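You operate a simulated robot arm through the tools that you are given. There is no shell and no other tool.

Carry out the task below with a simulated robot arm. There is one attempt and no reset: what you move stays moved.

JOB
Put things in order on the top of the steel table. At the end: the blue strap roll stands where the blue tub (marked "POLISH") stood; the orange reflector from the top of the steel table stands where the blue strap roll stood; the blue tub from the top of the steel table stands on top of the brown carton (marked "SPOKE PARTS"); the grey short tube stands where the orange reflector stood; whatever was shut is shut again. Leave all else as you found it, and nothing knocked over.
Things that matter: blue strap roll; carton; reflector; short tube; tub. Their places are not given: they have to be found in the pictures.

Only the result counts: the job must be done as asked and must still hold three seconds after the hand-in. Knocking over, shifting, dropping, spilling or breaking anything else fails it.

ROBOT AND FRAMES
A 6-joint arm with a two-finger parallel gripper, fixed in place. Base frame: the origin is at the foot of the arm, x ahead of it, y to its left, z up; the work surface is at about z = 0. Lengths are in mm, angles in rad, forces in N, time in s.
With the tool pointing down near the work surface it reaches from about 140 to 580 mm from the base axis. Its first joint turns from -1.152 to 1.152 rad. Payload 2.1 kg.
Tool frame: the origin (TCP) lies between the finger pads and is the grasp point; the fingertips stand 30 mm ahead of it; z points along the fingers, y is the line along which they close. The gripper opens to 94 mm. The fingers are 28 mm wide and 10 mm thick; the gripper's body (50 by 96 mm) begins 55 mm behind the TCP.
Orientation is told as [roll, pitch, yaw] about the base's x, y, z axes, in that order, counted from this pose: with the fingers straight down and closing along the base's y, the tool's x points along the base's -x, its y along +y and its z along -z.

CONTROLS
- The arm moves only by the tool servo_tool. Its argument "plan" is a list of rows, each an object of numbers (a shift or turn left out is 0, a gripper value left out holds the last): "dx", "dy", "dz": the shift along the tool's x, y, z in mm; "rx", "ry", "rz": the turn, a rotation vector about the tool's x, y, z in rad; "gripper": the opening, from 0 (shut) to 1 (fully open). In form: [{"dx": .., "dy": .., "dz": .., "rx": .., "ry": .., "rz": .., "gripper": ..}, ...]. A call has 1 to 20 rows; each row shifts and turns the commanded pose from where the row before left it, along the tool's axes as they then stand. Rows are played at 5 a second. More than 50 mm and 0.15 rad between two rows, or a gripper value outside its range, and nothing of the call is played. A pose out of reach is approached as far as the arm can. The call stops where the force on the tool passes 40 N (or 10 N more than at its start, if that is more) or the arm is blocked; 0.2 s more then pass. The fingers move at their own pace (about 72 mm/s each) and stop on an object; they squeeze with about 22 N. The grip force told is the motor's: it shows also when the fingers shut on nothing. Time passes only in rows, and 0.2 s behind the last, so rows that do not move let the fingers close. The reply holds the time, the measured pose of the TCP, the force on the tool along the base axes, the opening and the grip force, in the units named above and with some noise, with the torque about the TCP (base axes, N m) and any sound that the robot's microphone picked up.
- Cameras (640 x 400 px; columns grow to the right, rows downward): "scene" is fixed at [79, -403.2, 478]; the picture's right is [0.43, -0.90, 0.00], its down [-0.57, -0.27, -0.78] and it looks along [0.70, 0.33, -0.63] (base axes); focal length 232 px, centre (320, 200). "wrist" rides on the gripper at [76, 14, -103] in the tool frame; the picture's right is [-0.18, 0.98, 0.00], its down [-0.75, -0.14, -0.64] and it looks along [-0.63, -0.12, 0.77] (tool axes); focal length 243 px, centre (320, 200).
- camera(camera): a new picture of that camera. The clock stands still meanwhile.
- locate(camera, pixels): there is no depth. For up to 12 entries [column, row, z] of the newest picture of that camera ("zoom" is the newest enlarged one), the place [x, y] in the base frame at which the ray of that pixel passes the height z, good to about 2 mm. The clock stands still meanwhile.
- enlarge(camera, box): a new picture of the part [left, top, right, bottom] of that camera's present view, enlarged. The clock stands still meanwhile.
- close_job(): hands the job in; it is judged then, once.

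Leave the gripper open and the arm clear of the work at the hand-in unless told otherwise.

The tools are called after "Emit:" by a JSON object that holds its "fn" and its "kwargs". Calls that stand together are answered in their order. servo_tool: Moves the arm, as the interface text tells. Its arguments: {"type":"object","properties":{"plan":{"type":"array","items":{"type":"object","properties":{"dx":{"type":"number"},"dy":{"type":"number"},"dz":{"type":"number"},"rx":{"type":"number"},"ry":{"type":"number"},"rz":{"type":"number"},"gripper":{"type":"number"}}}}},"required":["plan"]} The other tools are called the same way: camera (camera) takes a picture; locate (camera, pixels) gives the place at which the rays of pixels pass given heights; enlarge (camera, box) takes an enlarged picture of a part of a camera's view; close_job () hands the job in.

At the start:

```text
clock: 0.0
position: [340.6, -150.5, 340.2]
orientation: [0.001, -0.002, -0.001]
force: [0.3, 0.0, 0.9]
torque: [0.01, -0.03, -0.02]
opening: 94.3
finger_force: 0.1
```

scene: 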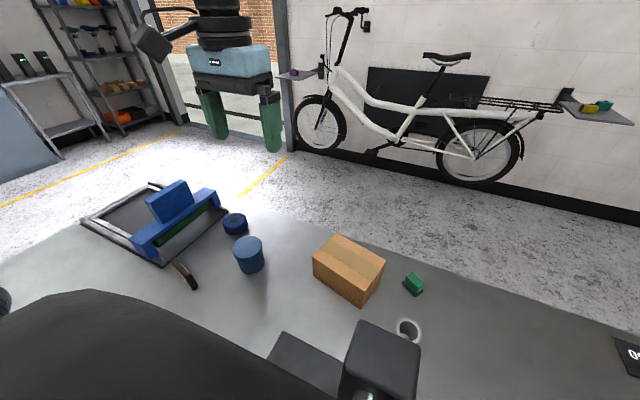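
wrist: 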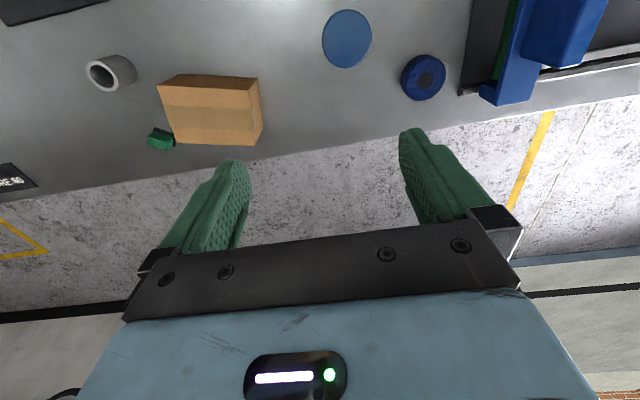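

I see a blue cylinder at about (248,254), a flat blue roll at (235,222), a brown carton at (348,270), a green item at (413,284), a grey ring at (408,328) and an orange/dark item at (186,276). I'll enlarge these areas to identify them.

Emit:
{"fn": "enlarge", "kwargs": {"camera": "scene", "box": [60, 160, 300, 310]}}

Emit:
{"fn": "enlarge", "kwargs": {"camera": "scene", "box": [280, 210, 520, 360]}}

Emit:
{"fn": "enlarge", "kwargs": {"camera": "wrist", "box": [0, 0, 320, 200]}}

Emit:
{"fn": "enlarge", "kwargs": {"camera": "wrist", "box": [320, 0, 640, 200]}}

```text
2.67 times, centred on (180, 235) of scene
```

zoom: 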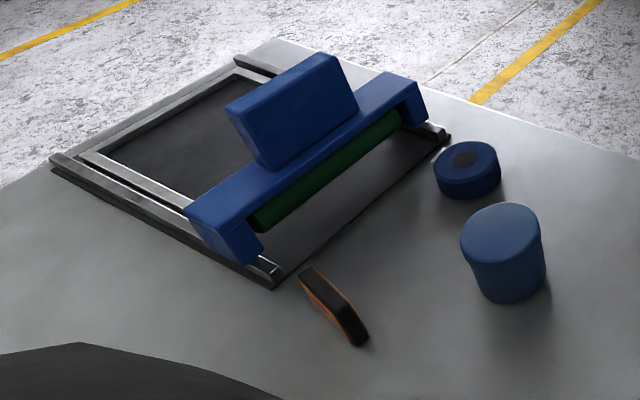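

```text
2.67 times, centred on (400, 285) of scene
```

zoom: 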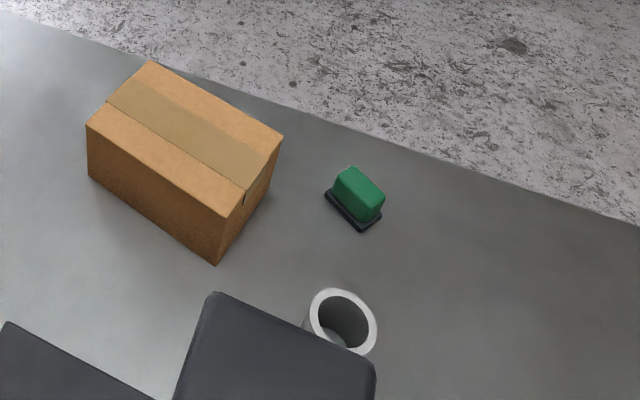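

```text
2.00 times, centred on (160, 100) of wrist
```

zoom: 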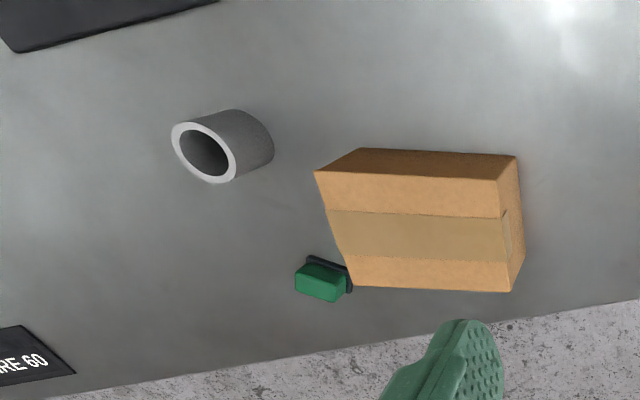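

```text
2.00 times, centred on (480, 100) of wrist
```

zoom: 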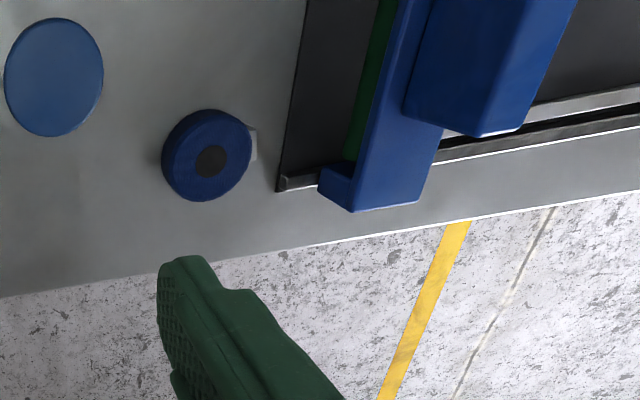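

The tub is the lidded blue cylinder, the strap roll is the flat blue disc with the dark hub, and the reflector is the thin orange/black piece. Next I'll find their positions with rays at several heights.

Emit:
{"fn": "locate", "kwargs": {"camera": "scene", "pixels": [[361, 309.3, 0], [313, 277.4, 0], [336.2, 232.5, 60], [386, 261.7, 60], [368.8, 290.5, 60], [312.6, 256.9, 60], [248, 272, 0], [248, 243, 60], [235, 232, 0], [234, 219, 30], [196, 289, 0], [176, 264, 30]]}}

Emit:
{"fn": "locate", "kwargs": {"camera": "wrist", "pixels": [[347, 39, 40], [347, 39, 60], [347, 39, 80], [425.5, 80, 20], [425.5, 80, 30], [102, 76, 40], [102, 76, 60], [180, 143, 60], [257, 145, 60], [249, 91, 60], [158, 86, 60], [162, 140, 20]]}}

```text
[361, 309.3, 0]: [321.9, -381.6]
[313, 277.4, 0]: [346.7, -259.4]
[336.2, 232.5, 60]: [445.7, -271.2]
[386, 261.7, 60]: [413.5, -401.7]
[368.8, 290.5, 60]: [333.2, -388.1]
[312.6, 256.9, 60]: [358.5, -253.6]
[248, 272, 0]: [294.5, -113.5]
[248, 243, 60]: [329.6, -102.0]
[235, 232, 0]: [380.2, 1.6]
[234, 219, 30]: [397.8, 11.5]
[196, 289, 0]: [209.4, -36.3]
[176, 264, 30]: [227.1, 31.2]
```

```text
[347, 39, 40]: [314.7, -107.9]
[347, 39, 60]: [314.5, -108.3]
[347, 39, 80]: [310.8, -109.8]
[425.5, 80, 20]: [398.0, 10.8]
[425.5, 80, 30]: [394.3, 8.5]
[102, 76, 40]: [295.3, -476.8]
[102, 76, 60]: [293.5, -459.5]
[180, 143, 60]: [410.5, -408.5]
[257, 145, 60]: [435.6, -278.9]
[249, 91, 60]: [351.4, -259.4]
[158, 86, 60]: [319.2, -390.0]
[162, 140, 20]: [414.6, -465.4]
```

The carton top looks to be about 75 mm high, the tube is upright at about (295,-465), and the tub is near (312,-109). I'll move the arm back towards the base, so the wrist camera sees the near half of the table.

Emit:
{"fn": "servo_tool", "kwargs": {"plan": [{"dx": 40, "gripper": 1}, {"dx": 40}, {"dx": 40}, {"dx": 20}, {}]}}

Emit:
{"fn": "camera", "kwargs": {"camera": "wrist"}}

Emit:
{"fn": "camera", "kwargs": {"camera": "scene"}}

```text
clock: 1.2
position: [199.6, -149.2, 340.0]
orientation: [-0.002, -0.002, 0.001]
force: [-1.0, 1.1, 0.4]
torque: [-0.02, -0.04, 0.0]
opening: 94.0
finger_force: 0.1
```

```text
taken
```

wrist: 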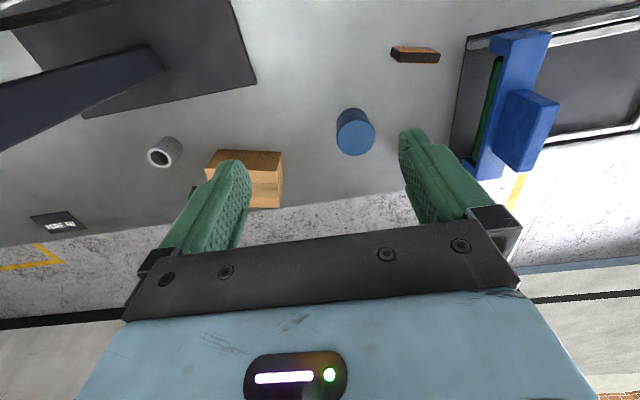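

```text
taken
```

scene: 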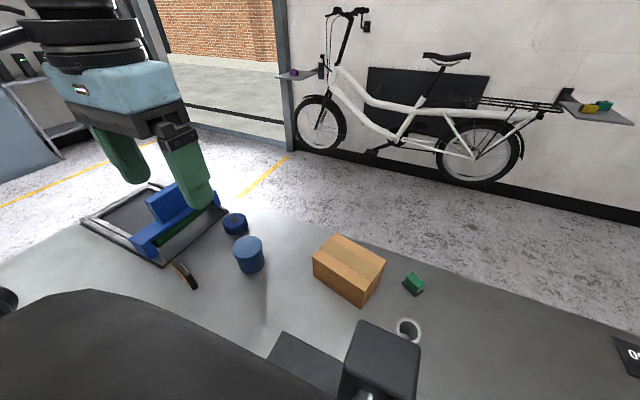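

The wrist picture now shows a dark plate on the table with a dark post at upper left (150,60), which could be an obstacle. I'll enlarge that area and the gantry area, and locate their key points.

Emit:
{"fn": "enlarge", "kwargs": {"camera": "wrist", "box": [0, 0, 320, 200]}}

Emit:
{"fn": "enlarge", "kwargs": {"camera": "wrist", "box": [320, 0, 640, 200]}}

Emit:
{"fn": "locate", "kwargs": {"camera": "wrist", "pixels": [[255, 85, 0], [82, 118, 0], [230, 0, 0], [150, 45, 0], [163, 68, 0], [150, 45, 300], [163, 68, 300], [391, 50, 20], [439, 55, 20], [439, 61, 0], [392, 58, 0]]}}

Emit:
{"fn": "locate", "kwargs": {"camera": "scene", "pixels": [[283, 331, 0], [268, 355, 0], [361, 320, 0], [361, 320, 200], [361, 320, 300], [420, 343, 300], [420, 343, 200], [345, 372, 300]]}}

```text
2.00 times, centred on (160, 100) of wrist
```

zoom: 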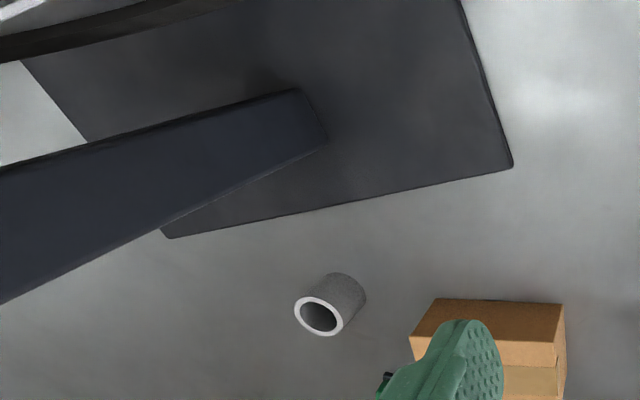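

```text
2.00 times, centred on (480, 100) of wrist
```

zoom: 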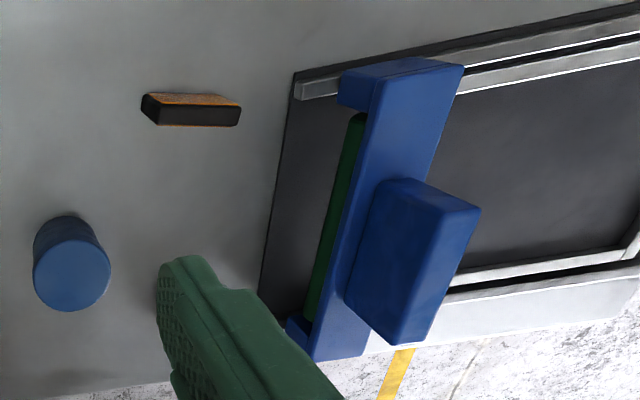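

```text
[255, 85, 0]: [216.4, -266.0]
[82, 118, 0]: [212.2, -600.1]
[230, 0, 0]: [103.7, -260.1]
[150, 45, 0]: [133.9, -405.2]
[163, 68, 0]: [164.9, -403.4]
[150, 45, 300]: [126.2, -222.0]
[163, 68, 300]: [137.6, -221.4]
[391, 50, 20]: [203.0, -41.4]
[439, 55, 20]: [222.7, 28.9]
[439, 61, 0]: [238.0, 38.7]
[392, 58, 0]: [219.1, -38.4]
```

```text
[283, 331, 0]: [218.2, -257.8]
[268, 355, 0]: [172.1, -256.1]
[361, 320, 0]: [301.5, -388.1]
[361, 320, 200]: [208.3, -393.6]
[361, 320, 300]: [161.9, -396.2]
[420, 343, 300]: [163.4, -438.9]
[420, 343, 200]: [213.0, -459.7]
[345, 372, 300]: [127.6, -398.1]
```

The post stands at about x 128–165, y -440..-396 and is about 295 mm high. The plate it stands on is at the robot's right, and I'll keep clear of both. Next I'll move the arm left for a better view of the reflector, roll and gantry.

Emit:
{"fn": "servo_tool", "kwargs": {"plan": [{"dy": 40}, {"dy": 40}, {"dy": 30, "dx": 10}, {"dx": 20}, {}]}}

Emit:
{"fn": "camera", "kwargs": {"camera": "wrist"}}

Emit:
{"fn": "enlarge", "kwargs": {"camera": "wrist", "box": [240, 0, 560, 200]}}

```text
clock: 2.4
position: [169.8, -41.1, 339.3]
orientation: [-0.002, -0.002, -0.001]
force: [-0.4, -0.7, -0.6]
torque: [-0.06, 0.0, -0.03]
opening: 94.1
finger_force: 0.0
```

```text
taken
```

wrist: 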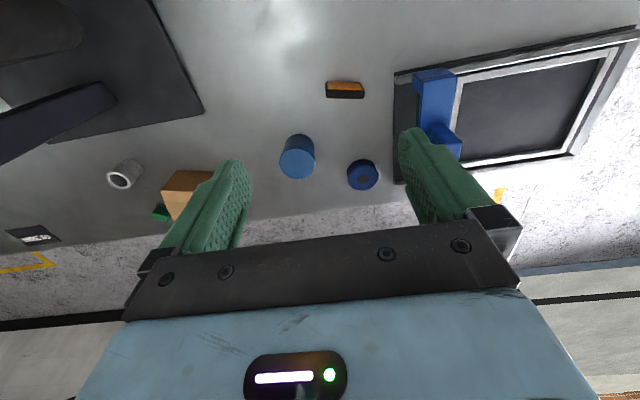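

```text
2.00 times, centred on (400, 100) of wrist
```

zoom: 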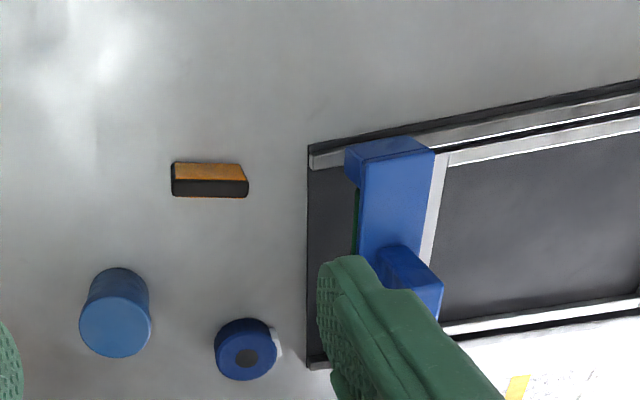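

I'll locate the roll, tub, reflector and frame edges in this enlarged view at several heights.

Emit:
{"fn": "locate", "kwargs": {"camera": "zoom", "pixels": [[175, 162, 0], [238, 164, 0], [172, 181, 20], [248, 181, 20], [172, 181, 30], [248, 181, 30], [173, 196, 20], [248, 197, 20], [173, 196, 30], [248, 197, 30], [308, 146, 5], [308, 368, 5]]}}

Emit:
{"fn": "locate", "kwargs": {"camera": "zoom", "pixels": [[115, 328, 50], [115, 328, 60], [115, 328, 70], [79, 325, 60], [151, 325, 60], [119, 268, 0], [246, 358, 20], [246, 358, 30], [215, 355, 25], [277, 350, 25], [279, 340, 10], [246, 320, 0]]}}

```text
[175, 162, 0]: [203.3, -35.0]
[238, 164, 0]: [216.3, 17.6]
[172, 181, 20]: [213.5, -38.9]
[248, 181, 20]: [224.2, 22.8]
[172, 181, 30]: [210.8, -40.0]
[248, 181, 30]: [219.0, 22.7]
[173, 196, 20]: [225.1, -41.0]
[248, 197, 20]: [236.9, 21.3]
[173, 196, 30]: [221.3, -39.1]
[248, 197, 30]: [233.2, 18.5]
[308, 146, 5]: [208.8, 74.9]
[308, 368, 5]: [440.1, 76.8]
```

```text
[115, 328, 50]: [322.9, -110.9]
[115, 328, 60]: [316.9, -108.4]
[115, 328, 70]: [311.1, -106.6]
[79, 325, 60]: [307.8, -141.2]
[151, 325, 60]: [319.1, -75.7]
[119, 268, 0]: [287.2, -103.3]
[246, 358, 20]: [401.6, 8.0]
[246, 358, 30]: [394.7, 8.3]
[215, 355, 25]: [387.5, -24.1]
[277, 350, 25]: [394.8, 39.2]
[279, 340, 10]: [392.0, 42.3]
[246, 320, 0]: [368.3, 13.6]
```

The frame's near edge runs along x at y≈75. The roll is at about (396,8) and the reflector is centred at about (219,-8), turned slightly. I'll lower the camera for a closer look at the reflector and gantry.

Emit:
{"fn": "servo_tool", "kwargs": {"plan": [{"dx": 10, "dy": 20, "dz": 35}, {"dx": 10, "dy": 10, "dz": 35}, {"dz": 40}, {}, {}]}}

Emit:
{"fn": "camera", "kwargs": {"camera": "wrist"}}

Emit:
{"fn": "enlarge", "kwargs": {"camera": "wrist", "box": [220, 40, 460, 190]}}

Emit:
{"fn": "camera", "kwargs": {"camera": "scene"}}

```text
clock: 3.6
position: [151.9, -10.6, 230.6]
orientation: [-0.001, 0.0, -0.001]
force: [0.2, 0.7, 0.6]
torque: [-0.01, 0.03, 0.01]
opening: 94.1
finger_force: 0.0
```

```text
taken
```

wrist: 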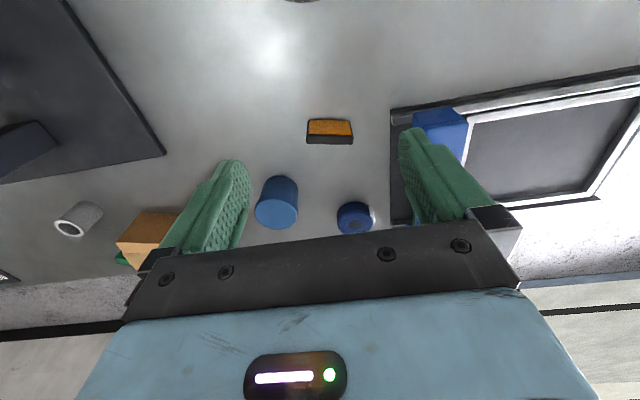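

```text
2.67 times, centred on (340, 115) of wrist
```

zoom: 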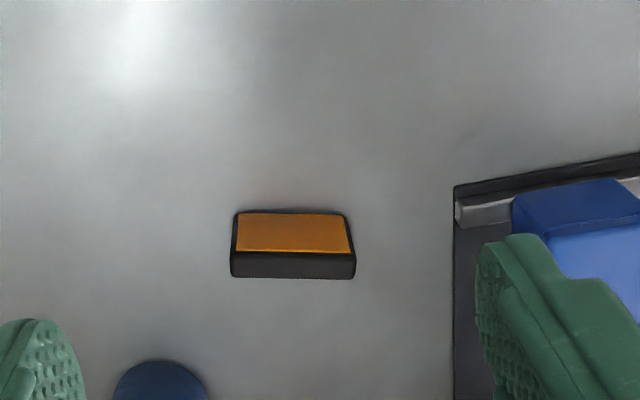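

```text
taken
```

scene: 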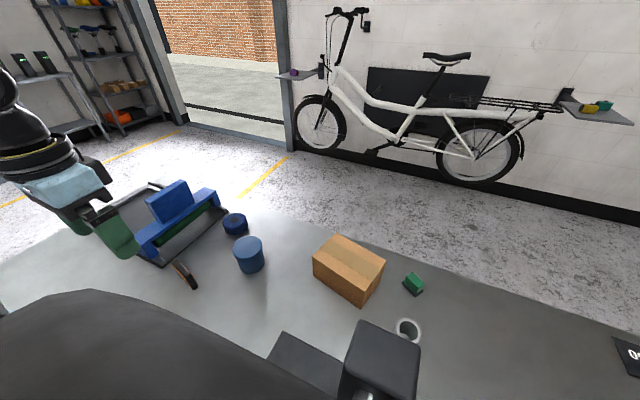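

The reflector shows its orange front face with a dark top edge, so it stands upright on a long edge. I'll locate its corners.

Emit:
{"fn": "locate", "kwargs": {"camera": "zoom", "pixels": [[234, 211, 0], [347, 213, 0], [231, 252, 25], [355, 255, 25], [231, 252, 35], [355, 255, 35], [231, 252, 45], [355, 255, 45], [231, 277, 35], [355, 279, 35], [231, 277, 45], [355, 279, 45]]}}

Emit:
{"fn": "locate", "kwargs": {"camera": "scene", "pixels": [[173, 263, 25], [173, 263, 35], [173, 263, 45], [178, 262, 35], [192, 289, 35], [198, 284, 35], [195, 290, 0]]}}

Emit:
{"fn": "enlarge", "kwargs": {"camera": "scene", "box": [160, 250, 220, 300]}}

```text
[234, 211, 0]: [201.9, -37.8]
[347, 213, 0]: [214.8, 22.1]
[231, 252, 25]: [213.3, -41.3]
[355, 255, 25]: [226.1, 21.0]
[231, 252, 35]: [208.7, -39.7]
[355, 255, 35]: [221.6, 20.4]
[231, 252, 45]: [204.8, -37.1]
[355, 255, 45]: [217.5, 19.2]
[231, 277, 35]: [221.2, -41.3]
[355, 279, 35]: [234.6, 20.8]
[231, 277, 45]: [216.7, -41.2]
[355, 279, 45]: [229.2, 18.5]
```

```text
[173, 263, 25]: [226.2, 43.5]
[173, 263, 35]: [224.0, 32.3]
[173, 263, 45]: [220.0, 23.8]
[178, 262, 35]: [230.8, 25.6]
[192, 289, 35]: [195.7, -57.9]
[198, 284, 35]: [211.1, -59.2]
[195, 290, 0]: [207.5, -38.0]
```

```text
8.00 times, centred on (190, 275) of scene
```

zoom: 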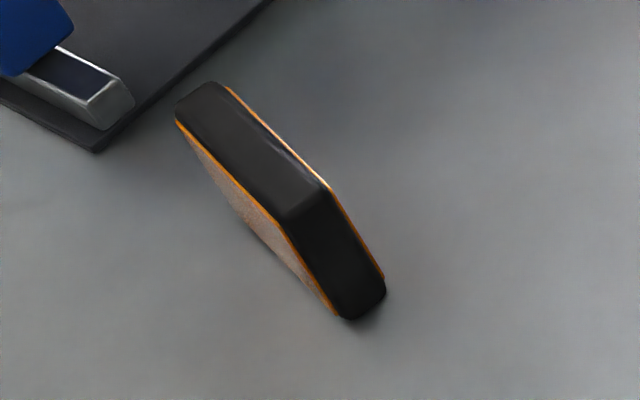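

The reflector stands about 48 mm high, 61 mm long and 12 mm thick, centred at about (215,-9) with its length turned about -0.21 rad from y. Next I'll move forward for a close look at the roll and its white tab.

Emit:
{"fn": "servo_tool", "kwargs": {"plan": [{"dx": -40, "dy": 5, "dz": 0}, {"dx": -40, "dy": 5, "dz": 0}, {"dx": -40, "dy": 5, "dz": 10}, {"dx": -25, "dy": 0, "dz": 20}, {}, {}]}}

Emit:
{"fn": "camera", "kwargs": {"camera": "wrist"}}

Emit:
{"fn": "enlarge", "kwargs": {"camera": "wrist", "box": [220, 90, 460, 240]}}

Emit:
{"fn": "enlarge", "kwargs": {"camera": "scene", "box": [60, 160, 300, 310]}}

```text
clock: 5.0
position: [294.6, 5.4, 201.6]
orientation: [0.0, -0.001, -0.001]
force: [0.0, 0.0, -0.2]
torque: [0.01, 0.01, 0.03]
opening: 93.9
finger_force: 0.1
```

```text
taken
```

wrist: 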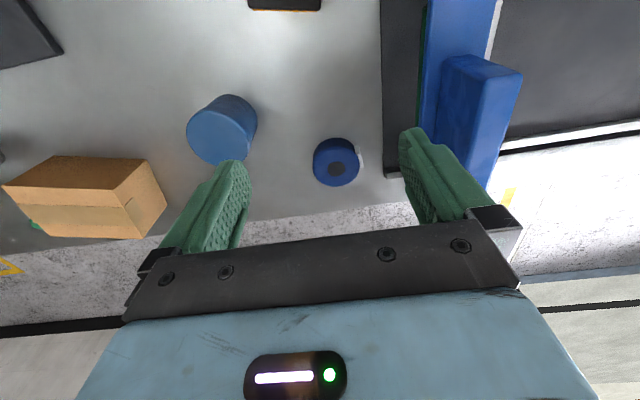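

```text
2.67 times, centred on (340, 165) of wrist
```

zoom: 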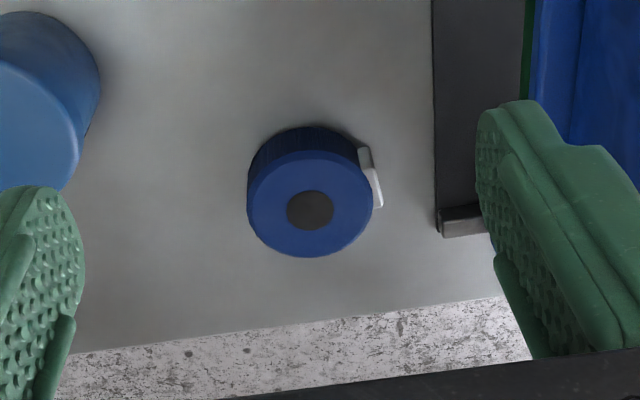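

```text
2.67 times, centred on (180, 235) of scene
```

zoom: 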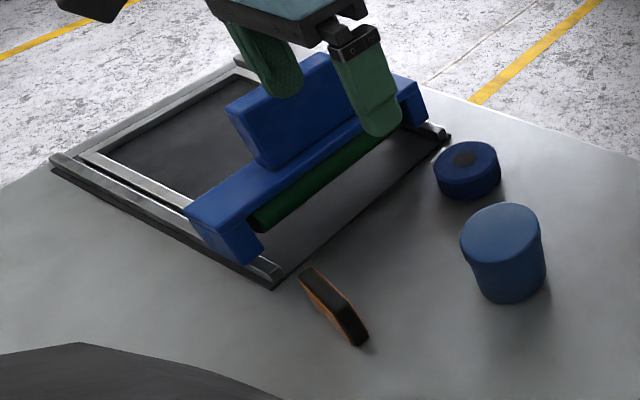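

The roll has a pale tab on its +y side. I'll locate its outline, the tab and the far table edge in the wrist picture.

Emit:
{"fn": "locate", "kwargs": {"camera": "wrist", "pixels": [[336.2, 166.5, 20], [336.2, 166.5, 30], [336.2, 166.5, 40], [312.6, 164.2, 30], [359.9, 166.9, 30], [335.5, 137.6, 0], [335.5, 147, 30], [335.5, 186.4, 30], [354.3, 145.5, 0], [363.3, 166.9, 25], [250, 222, 0], [407.5, 201.4, 0]]}}

Emit:
{"fn": "locate", "kwargs": {"camera": "wrist", "pixels": [[216, 136, 60], [216, 136, 65], [216, 136, 70], [187, 135, 65], [236, 95, 0], [384, 165, 5], [462, 55, 100], [440, 62, 100], [522, 72, 100], [487, 187, 100]]}}

Emit:
{"fn": "locate", "kwargs": {"camera": "zoom", "pixels": [[466, 160, 25], [466, 160, 30], [466, 160, 35], [434, 175, 30], [500, 158, 30], [468, 200, 0], [508, 303, 0], [501, 235, 60], [501, 235, 65], [501, 235, 70], [461, 240, 65], [540, 235, 65]]}}

```text
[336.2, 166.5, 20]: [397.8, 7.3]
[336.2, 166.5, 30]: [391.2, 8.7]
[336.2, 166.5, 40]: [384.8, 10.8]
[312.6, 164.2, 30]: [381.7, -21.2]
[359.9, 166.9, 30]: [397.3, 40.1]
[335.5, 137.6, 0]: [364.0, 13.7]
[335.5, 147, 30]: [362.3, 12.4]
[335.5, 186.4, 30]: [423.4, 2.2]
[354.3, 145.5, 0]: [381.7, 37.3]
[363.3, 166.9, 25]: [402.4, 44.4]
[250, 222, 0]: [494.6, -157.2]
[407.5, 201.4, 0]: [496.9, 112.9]
```

```text
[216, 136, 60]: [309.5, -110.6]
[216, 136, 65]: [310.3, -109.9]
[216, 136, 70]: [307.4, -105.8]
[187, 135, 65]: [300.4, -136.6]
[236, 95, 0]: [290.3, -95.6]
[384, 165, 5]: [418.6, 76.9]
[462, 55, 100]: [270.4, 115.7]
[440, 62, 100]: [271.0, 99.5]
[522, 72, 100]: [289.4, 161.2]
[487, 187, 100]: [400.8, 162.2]
```

```text
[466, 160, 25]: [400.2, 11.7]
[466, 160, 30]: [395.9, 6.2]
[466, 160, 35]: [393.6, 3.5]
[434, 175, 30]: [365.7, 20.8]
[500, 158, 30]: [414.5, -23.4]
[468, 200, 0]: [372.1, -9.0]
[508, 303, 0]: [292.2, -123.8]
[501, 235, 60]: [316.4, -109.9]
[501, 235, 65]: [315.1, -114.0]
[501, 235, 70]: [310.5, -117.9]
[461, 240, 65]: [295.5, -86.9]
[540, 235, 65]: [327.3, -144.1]
```

The roll is centred at about (394,8), 28 mm high and 62 mm across. The table's far edge is at x≈495. Next I'll take a close view of the tub.

Emit:
{"fn": "servo_tool", "kwargs": {"plan": [{"dx": 20, "dy": -40}, {"dx": 20, "dy": -40}, {"dx": 25, "dy": -35}, {}, {}]}}

Emit:
{"fn": "camera", "kwargs": {"camera": "wrist"}}

Emit:
{"fn": "enlarge", "kwargs": {"camera": "wrist", "box": [240, 80, 400, 180]}}

```text
clock: 6.2
position: [228.6, -110.7, 199.6]
orientation: [0.0, -0.001, 0.001]
force: [-0.1, 0.3, 0.4]
torque: [0.01, -0.02, 0.01]
opening: 93.6
finger_force: 0.0
```

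```text
taken
```

wrist: 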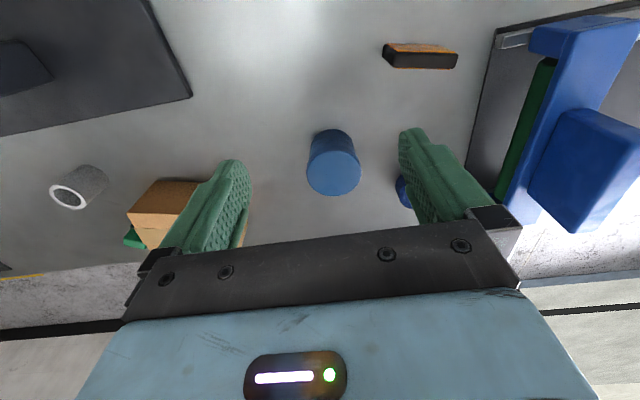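

```text
4.00 times, centred on (320, 130) of wrist
```

zoom: 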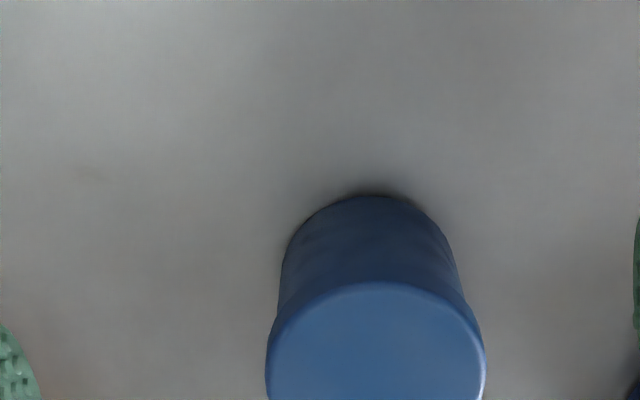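

Emit:
{"fn": "locate", "kwargs": {"camera": "wrist", "pixels": [[332.5, 128.5, 0], [334.5, 150.5, 55], [334.5, 150.5, 60], [334.5, 150.5, 65], [334.5, 150.5, 70], [333.5, 173, 60], [333.5, 173, 65], [333.5, 173, 70], [333.5, 196, 65], [306.5, 171, 65], [361, 174, 65]]}}

Emit:
{"fn": "enlarge", "kwargs": {"camera": "scene", "box": [210, 220, 290, 280]}}

```text
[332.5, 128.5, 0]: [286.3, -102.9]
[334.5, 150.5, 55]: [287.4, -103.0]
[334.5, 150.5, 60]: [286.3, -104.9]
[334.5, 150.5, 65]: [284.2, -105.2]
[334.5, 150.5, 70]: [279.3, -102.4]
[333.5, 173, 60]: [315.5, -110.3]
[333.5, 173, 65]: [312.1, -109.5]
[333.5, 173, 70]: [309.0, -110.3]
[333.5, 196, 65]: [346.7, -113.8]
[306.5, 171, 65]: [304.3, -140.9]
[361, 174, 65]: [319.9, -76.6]
```

```text
6.67 times, centred on (250, 250) of scene
```

zoom: 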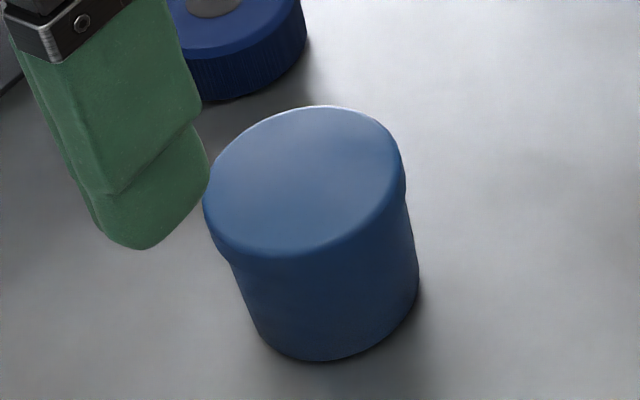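

The tub's lid is at z≈65 and it is centred at about (315,-110). Next I'll look at the carton top from closer up.

Emit:
{"fn": "servo_tool", "kwargs": {"plan": [{"dz": -40}, {"dx": -20, "dy": -45}, {"dx": -20, "dy": -45}, {"dx": -10, "dy": -45}, {"dy": -45}, {"dy": -30}, {}, {}]}}

Emit:
{"fn": "camera", "kwargs": {"camera": "wrist"}}

Emit:
{"fn": "camera", "kwargs": {"camera": "scene"}}

```text
clock: 8.0
position: [280.7, -319.7, 241.1]
orientation: [0.001, -0.003, 0.0]
force: [0.4, 0.4, -0.7]
torque: [-0.01, 0.01, -0.02]
opening: 94.1
finger_force: 0.1
```

```text
taken
```

wrist: 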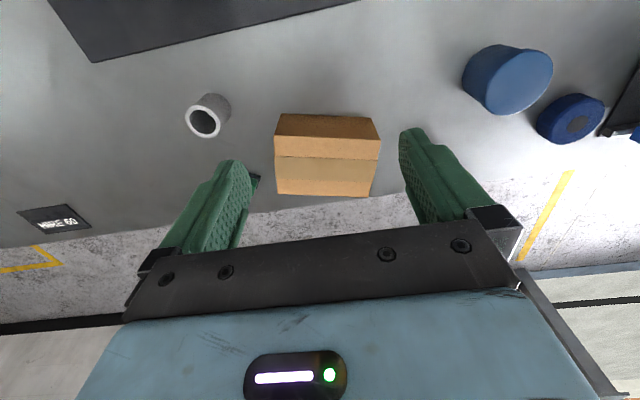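

```text
taken
```

scene: 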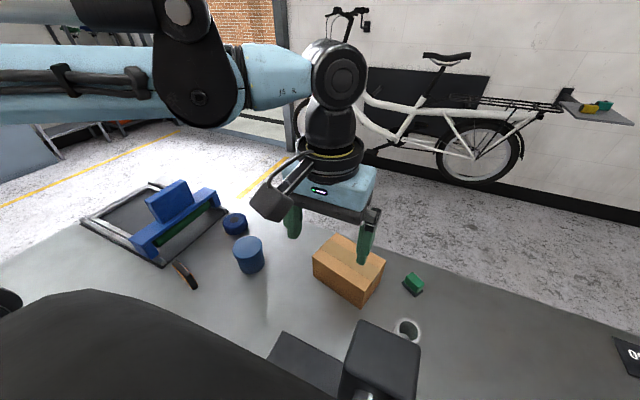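

Emit:
{"fn": "enlarge", "kwargs": {"camera": "wrist", "box": [240, 90, 400, 210]}}

Emit:
{"fn": "enlarge", "kwargs": {"camera": "wrist", "box": [150, 70, 270, 160]}}

```text
3.33 times, centred on (320, 150) of wrist
```

zoom: 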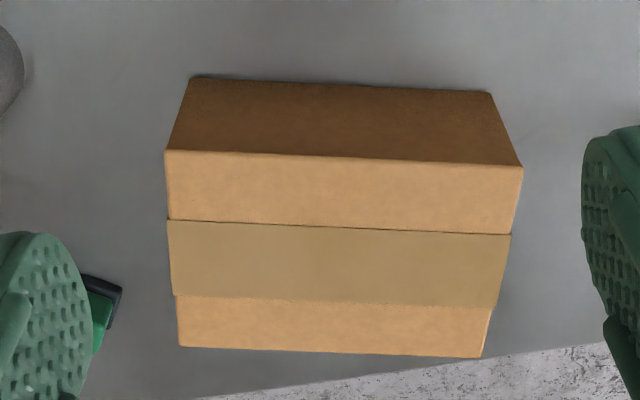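

```text
4.44 times, centred on (210, 115) of wrist
```

zoom: 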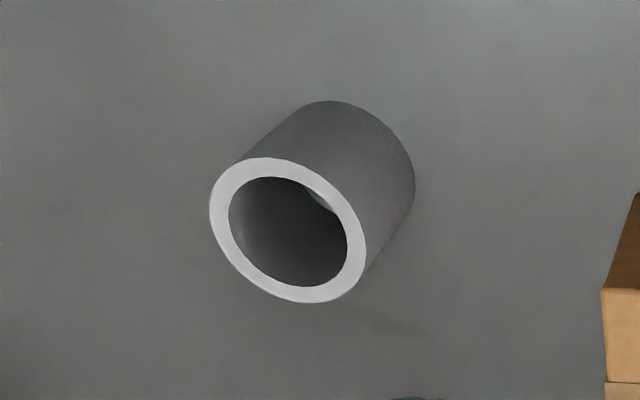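

Emit:
{"fn": "locate", "kwargs": {"camera": "wrist", "pixels": [[273.5, 135, 76], [380.6, 139.8, 76], [277.7, 193.8, 76], [368.3, 197.1, 76], [281.6, 112.8, 0], [371, 117.6, 0], [273.5, 135, 70], [380.6, 139.8, 70], [273.5, 135, 82], [380.6, 139.8, 82]]}}

Emit:
{"fn": "locate", "kwargs": {"camera": "zoom", "pixels": [[288, 230, 40], [288, 230, 45], [288, 230, 50], [288, 230, 55], [209, 210, 50], [367, 245, 50], [270, 158, 50], [310, 303, 50], [335, 100, 0], [415, 180, 0]]}}

Emit:
{"fn": "enlarge", "kwargs": {"camera": "scene", "box": [360, 290, 460, 370]}}

```text
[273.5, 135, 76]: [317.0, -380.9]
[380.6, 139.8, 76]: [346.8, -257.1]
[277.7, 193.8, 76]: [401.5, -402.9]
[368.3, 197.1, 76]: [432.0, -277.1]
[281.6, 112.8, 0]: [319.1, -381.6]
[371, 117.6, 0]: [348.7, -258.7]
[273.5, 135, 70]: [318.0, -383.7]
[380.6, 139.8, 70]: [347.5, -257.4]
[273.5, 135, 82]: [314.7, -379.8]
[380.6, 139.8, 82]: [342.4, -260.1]
```

```text
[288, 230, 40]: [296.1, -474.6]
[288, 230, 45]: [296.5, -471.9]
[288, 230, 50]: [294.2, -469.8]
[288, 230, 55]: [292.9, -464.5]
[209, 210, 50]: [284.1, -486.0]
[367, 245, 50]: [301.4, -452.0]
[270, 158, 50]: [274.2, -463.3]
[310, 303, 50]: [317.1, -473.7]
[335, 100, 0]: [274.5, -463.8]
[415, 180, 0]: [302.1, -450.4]
```

```text
5.00 times, centred on (410, 330) of scene
```

zoom: 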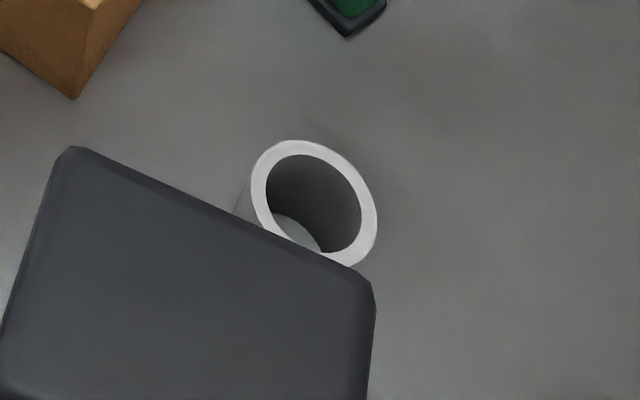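

The carton top is at z≈75, centred at (374.4,-329.5) and turned about -0.23 rad. The tube is 50 mm tall and centred at (295.5,-469). First job: move over the tub at (315,-110).

Emit:
{"fn": "servo_tool", "kwargs": {"plan": [{"dx": -4, "dy": 45}, {"dx": -10, "dy": 45}, {"dx": -10, "dy": 45}, {"dx": -10, "dy": 45}, {"dy": 29.7}, {"dz": 40}, {"dz": 40}, {}, {}]}}

Emit:
{"fn": "camera", "kwargs": {"camera": "wrist"}}

Emit:
{"fn": "camera", "kwargs": {"camera": "scene"}}

```text
clock: 10.0
position: [314.1, -110.2, 158.8]
orientation: [0.001, -0.002, -0.001]
force: [-0.7, 1.3, -0.2]
torque: [0.0, -0.04, -0.03]
opening: 94.1
finger_force: 0.1
```

```text
taken
```

wrist: 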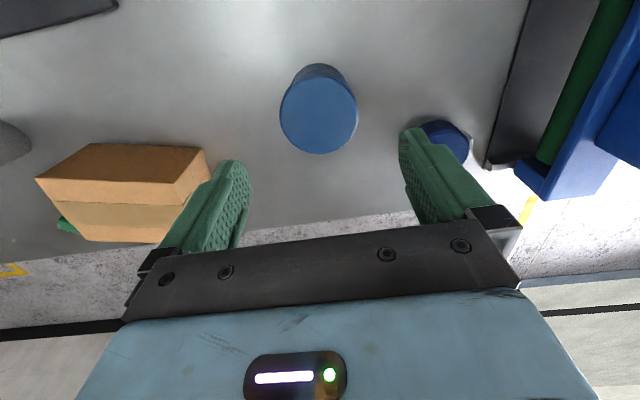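

```text
taken
```

scene: 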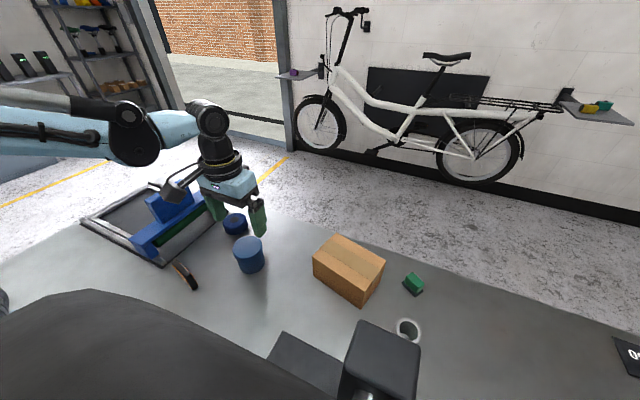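

The gripper is over the tub. I'll confirm the lid centre from this view (ellipse rows 75–154, columns 279–358) before going down.

Emit:
{"fn": "locate", "kwargs": {"camera": "wrist", "pixels": [[318, 154, 65], [320, 76, 65], [279, 113, 65], [358, 117, 65], [319, 115, 65]]}}

```text
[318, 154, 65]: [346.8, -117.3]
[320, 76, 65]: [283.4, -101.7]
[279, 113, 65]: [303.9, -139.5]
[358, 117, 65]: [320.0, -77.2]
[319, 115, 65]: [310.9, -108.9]
```

The centre is confirmed at (315,-109.5). I'll go down to z≈42 and then close.

Emit:
{"fn": "servo_tool", "kwargs": {"plan": [{"dz": 40}, {"dz": 40}, {"dz": 25, "dx": -1}, {"dz": 12}, {}, {}]}}

Emit:
{"fn": "camera", "kwargs": {"camera": "scene"}}

```text
clock: 11.4
position: [316.2, -112.2, 41.2]
orientation: [0.0, -0.002, 0.0]
force: [0.3, 0.6, -0.8]
torque: [-0.01, 0.02, 0.0]
opening: 93.5
finger_force: 0.0
```

```text
taken
```

scene: 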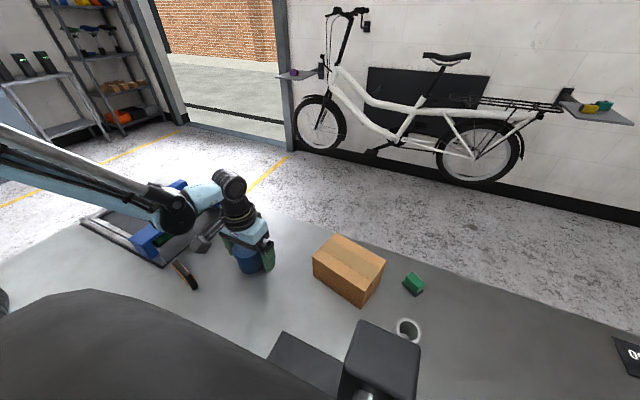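

The fingers straddle the tub without contact. Now I'll close the gripper.

Emit:
{"fn": "servo_tool", "kwargs": {"plan": [{"gripper": 0}, {}, {}, {}]}}

```text
clock: 12.4
position: [316.8, -111.0, 42.0]
orientation: [0.0, -0.002, 0.0]
force: [0.7, -0.5, 0.7]
torque: [0.02, -0.02, 0.0]
opening: 66.8
finger_force: 21.7
```

It is gripped at 66.8 mm with a 21.7 N motor force. I'll lift a little and check that it holds.

Emit:
{"fn": "servo_tool", "kwargs": {"plan": [{"dz": -10}, {"dz": -15}, {"dz": -20}, {}]}}

Emit:
{"fn": "enlarge", "kwargs": {"camera": "scene", "box": [180, 160, 340, 300]}}

Emit:
{"fn": "camera", "kwargs": {"camera": "wrist"}}

```text
clock: 13.4
position: [316.0, -111.9, 87.1]
orientation: [0.0, -0.002, 0.001]
force: [0.1, 0.8, -1.9]
torque: [-0.01, -0.03, 0.01]
opening: 66.9
finger_force: 21.5
```

```text
2.86 times, centred on (260, 230) of scene
```

zoom: 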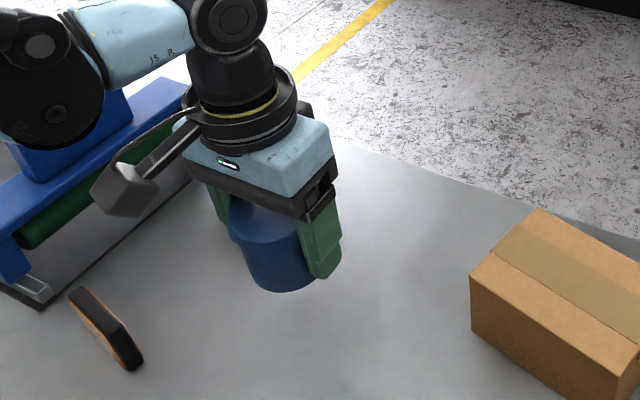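

```text
taken
```

wrist: 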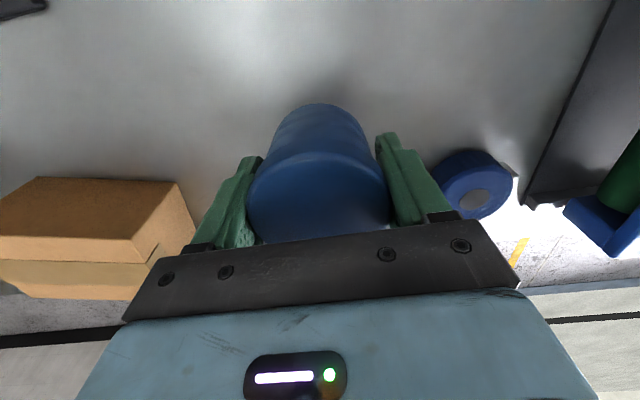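

The tub is up, upright and lid intact. I'll raise it and carry it over the carton at (375,-329.5).

Emit:
{"fn": "servo_tool", "kwargs": {"plan": [{"dz": -35}, {"dz": -35}, {"dz": -25}, {"dx": -10, "dy": -40}, {"dx": -15, "dy": -40}, {"dx": -15, "dy": -40}, {"dx": -12, "dy": -40}, {"dx": -7, "dy": -37}, {"dy": -20.5}, {}, {}, {}]}}

Emit:
{"fn": "camera", "kwargs": {"camera": "scene"}}

Emit:
{"fn": "camera", "kwargs": {"camera": "wrist"}}

```text
clock: 16.0
position: [375.7, -327.0, 183.1]
orientation: [0.0, -0.001, -0.002]
force: [-0.3, -0.1, -1.7]
torque: [0.01, 0.01, -0.01]
opening: 66.5
finger_force: 21.8
```

```text
taken
```

scene: 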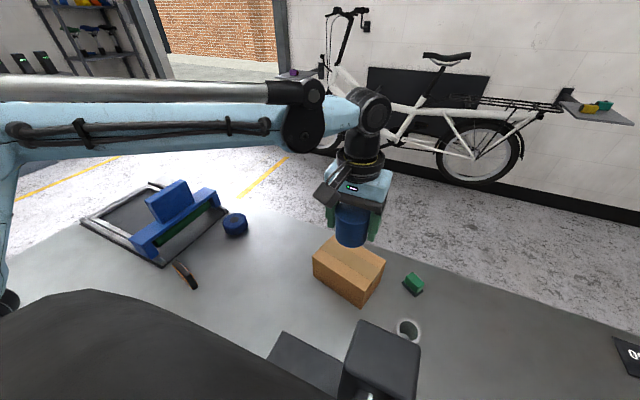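

```text
taken
```

wrist: 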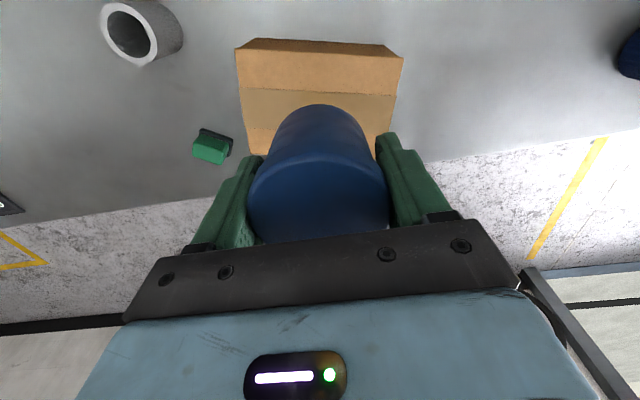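

The tub is above the carton. I'll lower it to just above the top, then in small steps.

Emit:
{"fn": "servo_tool", "kwargs": {"plan": [{"dz": 25}, {"dz": 20}, {"dz": 12}, {"dz": 2}, {}, {}]}}

Emit:
{"fn": "enlarge", "kwargs": {"camera": "scene", "box": [280, 180, 440, 320]}}

```text
clock: 17.4
position: [376.0, -328.1, 123.8]
orientation: [0.001, -0.003, 0.002]
force: [-0.7, 0.2, -2.4]
torque: [-0.01, 0.01, -0.03]
opening: 66.4
finger_force: 22.1
```

```text
2.86 times, centred on (360, 250) of scene
```

zoom: 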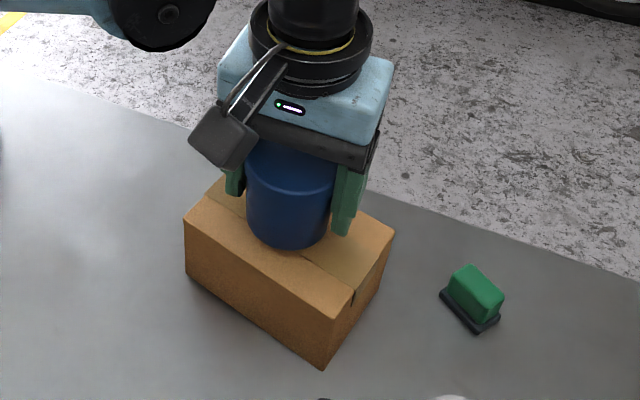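

The tub is just above the carton and centred. I'll lower it millimetre by millimetre and watch the force.

Emit:
{"fn": "servo_tool", "kwargs": {"plan": [{"dz": 1.5}, {"dz": 1.5}, {"dz": 1}, {"dz": 1}, {}]}}

```text
clock: 18.6
position: [375.0, -329.0, 119.6]
orientation: [0.0, 0.0, -0.001]
force: [-0.4, 0.1, -2.2]
torque: [0.0, 0.0, -0.01]
opening: 66.6
finger_force: 22.1
```

Emit:
{"fn": "servo_tool", "kwargs": {"plan": [{"dz": 1}, {"dz": 1}, {}]}}

```text
clock: 19.4
position: [375.9, -328.4, 115.9]
orientation: [-0.001, -0.001, 0.0]
force: [-0.1, 0.0, -2.6]
torque: [-0.06, -0.02, 0.02]
opening: 66.6
finger_force: 21.9
```

There is still no contact force (only the tub's weight). I'll continue 1 mm at a time.

Emit:
{"fn": "servo_tool", "kwargs": {"plan": [{"dz": 1}, {}]}}

Emit:
{"fn": "servo_tool", "kwargs": {"plan": [{"dz": 1}, {}]}}

```text
clock: 20.0
position: [375.0, -328.2, 116.4]
orientation: [0.001, -0.002, 0.001]
force: [2.5, -5.1, 10.5]
torque: [-0.02, -0.08, -0.01]
opening: 66.6
finger_force: 21.8
```

```text
clock: 20.6
position: [374.8, -328.4, 115.4]
orientation: [0.001, 0.001, 0.002]
force: [-1.6, -2.1, 13.4]
torque: [0.0, 0.12, -0.02]
opening: 66.8
finger_force: 21.8
```

Contact: the tub rests on the carton at +13 N. I'll ease off slightly, open the fingers and rise.

Emit:
{"fn": "servo_tool", "kwargs": {"plan": [{"dz": -0.7}, {"gripper": 0.78}, {"gripper": 0.9}, {}, {}]}}

Emit:
{"fn": "servo_tool", "kwargs": {"plan": [{"dz": -15, "gripper": 1}, {"dz": -30}, {"dz": -40}, {"dz": -30}, {"dx": 40}, {"dx": 40}, {}]}}

Emit:
{"fn": "camera", "kwargs": {"camera": "wrist"}}

Emit:
{"fn": "camera", "kwargs": {"camera": "scene"}}

```text
clock: 21.8
position: [376.2, -327.6, 116.0]
orientation: [0.001, -0.003, 0.0]
force: [0.4, -0.1, 0.2]
torque: [-0.01, 0.03, 0.01]
opening: 84.3
finger_force: 0.1
```

```text
clock: 23.4
position: [295.1, -327.1, 229.8]
orientation: [0.001, -0.001, 0.004]
force: [0.4, -0.5, 0.4]
torque: [0.02, 0.02, 0.01]
opening: 94.0
finger_force: 0.0
```

```text
taken
```

wrist: 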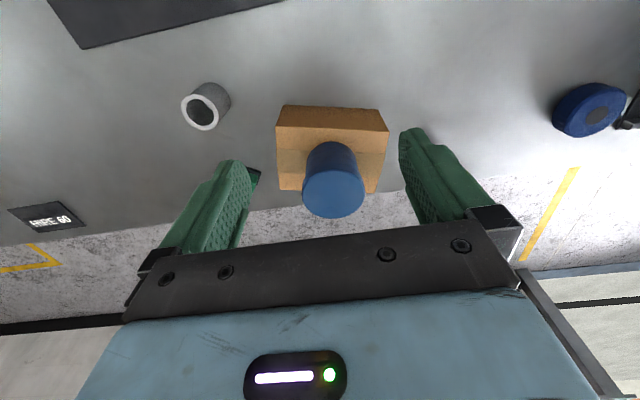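

```text
taken
```

scene: 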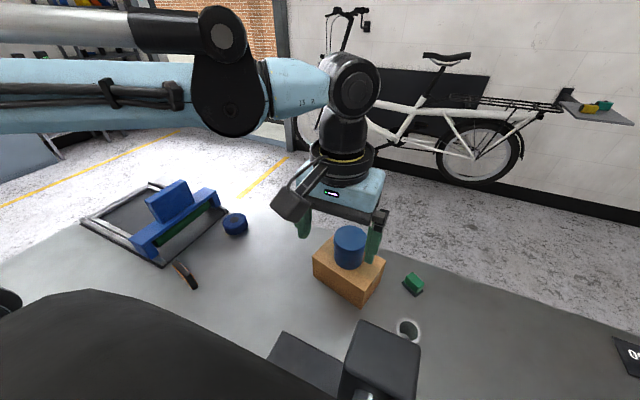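

The tub stands on the carton. Next is the roll. I'll move left, then turn the gripper +90° so it closes along x, which keeps the fingers off the tab and puts the camera on the side away from the gantry.

Emit:
{"fn": "servo_tool", "kwargs": {"plan": [{"dy": 45}, {"dy": 45}, {"dy": 45}, {"dy": 30}, {"rz": -0.15}, {"rz": -0.15}, {"rz": -0.15}, {"rz": -0.15}, {"rz": -0.15}, {"rz": -0.15}, {"rz": -0.15}, {"rz": -0.15}, {"rz": -0.15}, {"rz": -0.15}, {"rz": -0.0708}, {}, {}]}}

Emit:
{"fn": "camera", "kwargs": {"camera": "wrist"}}

Emit:
{"fn": "camera", "kwargs": {"camera": "scene"}}

```text
clock: 27.0
position: [295.2, -163.3, 230.2]
orientation: [-0.001, 0.0, 1.572]
force: [-0.4, 0.2, 0.8]
torque: [0.06, -0.03, 0.03]
opening: 94.1
finger_force: 0.0
```

```text
taken
```

wrist: 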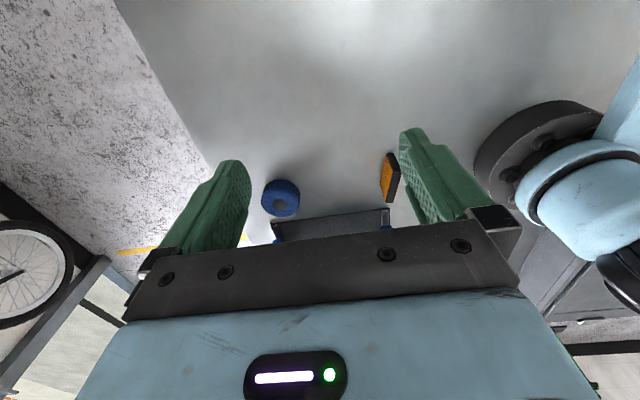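

```text
taken
```

scene: 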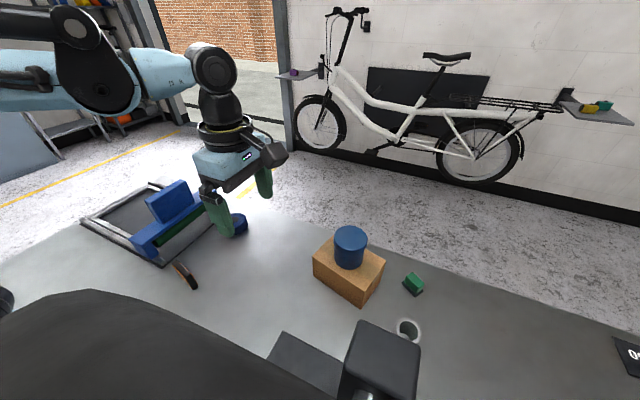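

The turn worked. Now I'll move over the roll at (394.5,8).

Emit:
{"fn": "servo_tool", "kwargs": {"plan": [{"dx": -40, "dy": -20}, {"dx": -40, "dy": -20}, {"dx": -40, "dy": -20}, {"dx": -40, "dy": -20}, {"dx": -11.5, "dy": -19.5}, {"dz": 40}, {"dz": 40}, {}, {}]}}

Emit:
{"fn": "camera", "kwargs": {"camera": "wrist"}}

Emit:
{"fn": "camera", "kwargs": {"camera": "scene"}}

```text
clock: 29.0
position: [394.7, 7.5, 148.5]
orientation: [-0.001, -0.001, 1.572]
force: [1.3, -0.3, 0.4]
torque: [0.03, -0.05, 0.0]
opening: 94.1
finger_force: 0.1
```

```text
taken
```

wrist: 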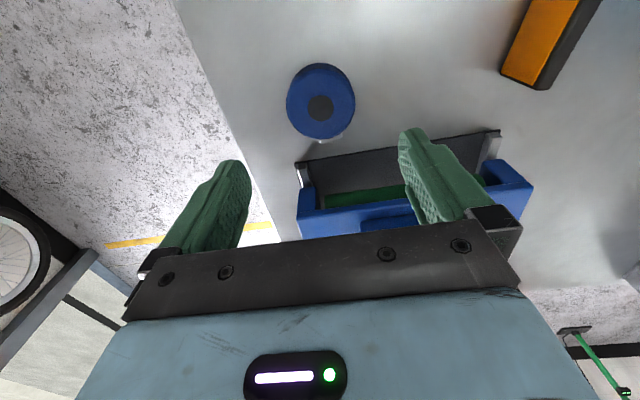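

```text
taken
```

scene: 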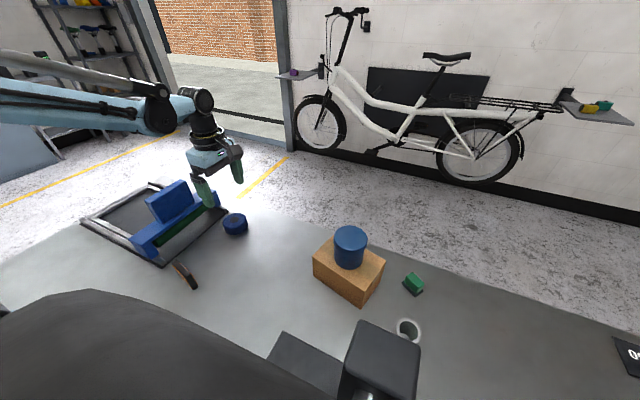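

I'll measure the roll from this view: top ellipse at columns 286–356, rows 66–138, tab at (321,142).

Emit:
{"fn": "enlarge", "kwargs": {"camera": "wrist", "box": [260, 40, 420, 160]}}

Emit:
{"fn": "locate", "kwargs": {"camera": "wrist", "pixels": [[320, 108, 28], [286, 100, 28], [356, 103, 28], [322, 138, 28], [320, 142, 14], [300, 165, 5], [499, 131, 5], [320, 64, 0]]}}

```text
3.33 times, centred on (340, 100) of wrist
```

zoom: 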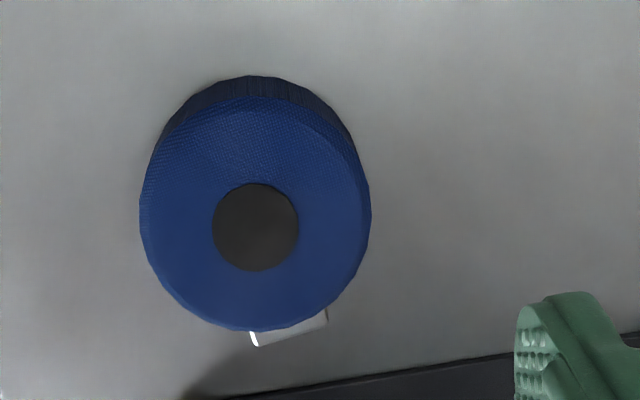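

```text
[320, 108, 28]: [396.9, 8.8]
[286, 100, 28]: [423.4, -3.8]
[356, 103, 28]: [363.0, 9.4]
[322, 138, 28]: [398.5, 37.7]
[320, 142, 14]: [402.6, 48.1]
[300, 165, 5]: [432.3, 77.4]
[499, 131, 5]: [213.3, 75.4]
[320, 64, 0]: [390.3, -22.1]
```

The roll's centre is confirmed at about (395,8). I'll go down to z≈34 so the fingertips are about 4 mm above the table.

Emit:
{"fn": "servo_tool", "kwargs": {"plan": [{"dz": 40}, {"dz": 40}, {"dz": 25}, {"dz": 9}, {}, {}]}}

Emit:
{"fn": "enlarge", "kwargs": {"camera": "scene", "box": [160, 140, 320, 260]}}

```text
clock: 30.4
position: [394.4, 8.2, 36.7]
orientation: [-0.002, -0.001, 1.57]
force: [0.3, 0.4, -0.1]
torque: [0.04, 0.01, 0.02]
opening: 94.1
finger_force: 0.0
```

```text
3.33 times, centred on (240, 200) of scene
```

zoom: 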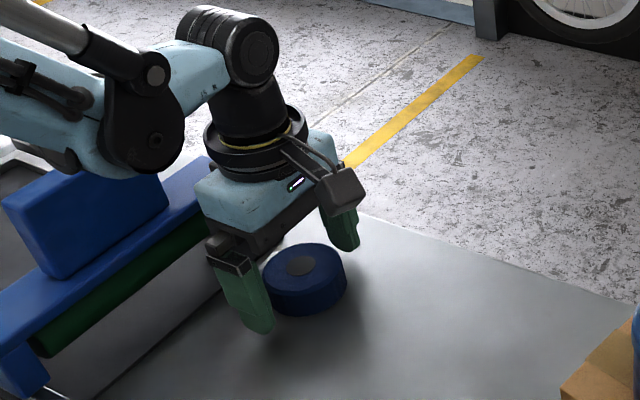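

The fingers straddle the roll with no contact. I'll lower 2 mm more and close.

Emit:
{"fn": "servo_tool", "kwargs": {"plan": [{"dz": 2}, {"gripper": 0}, {}, {}, {}]}}

```text
clock: 31.6
position: [394.4, 9.1, 33.5]
orientation: [0.0, 0.001, 1.571]
force: [0.3, 0.7, 0.4]
torque: [0.0, 0.04, 0.05]
opening: 62.9
finger_force: 21.7
```

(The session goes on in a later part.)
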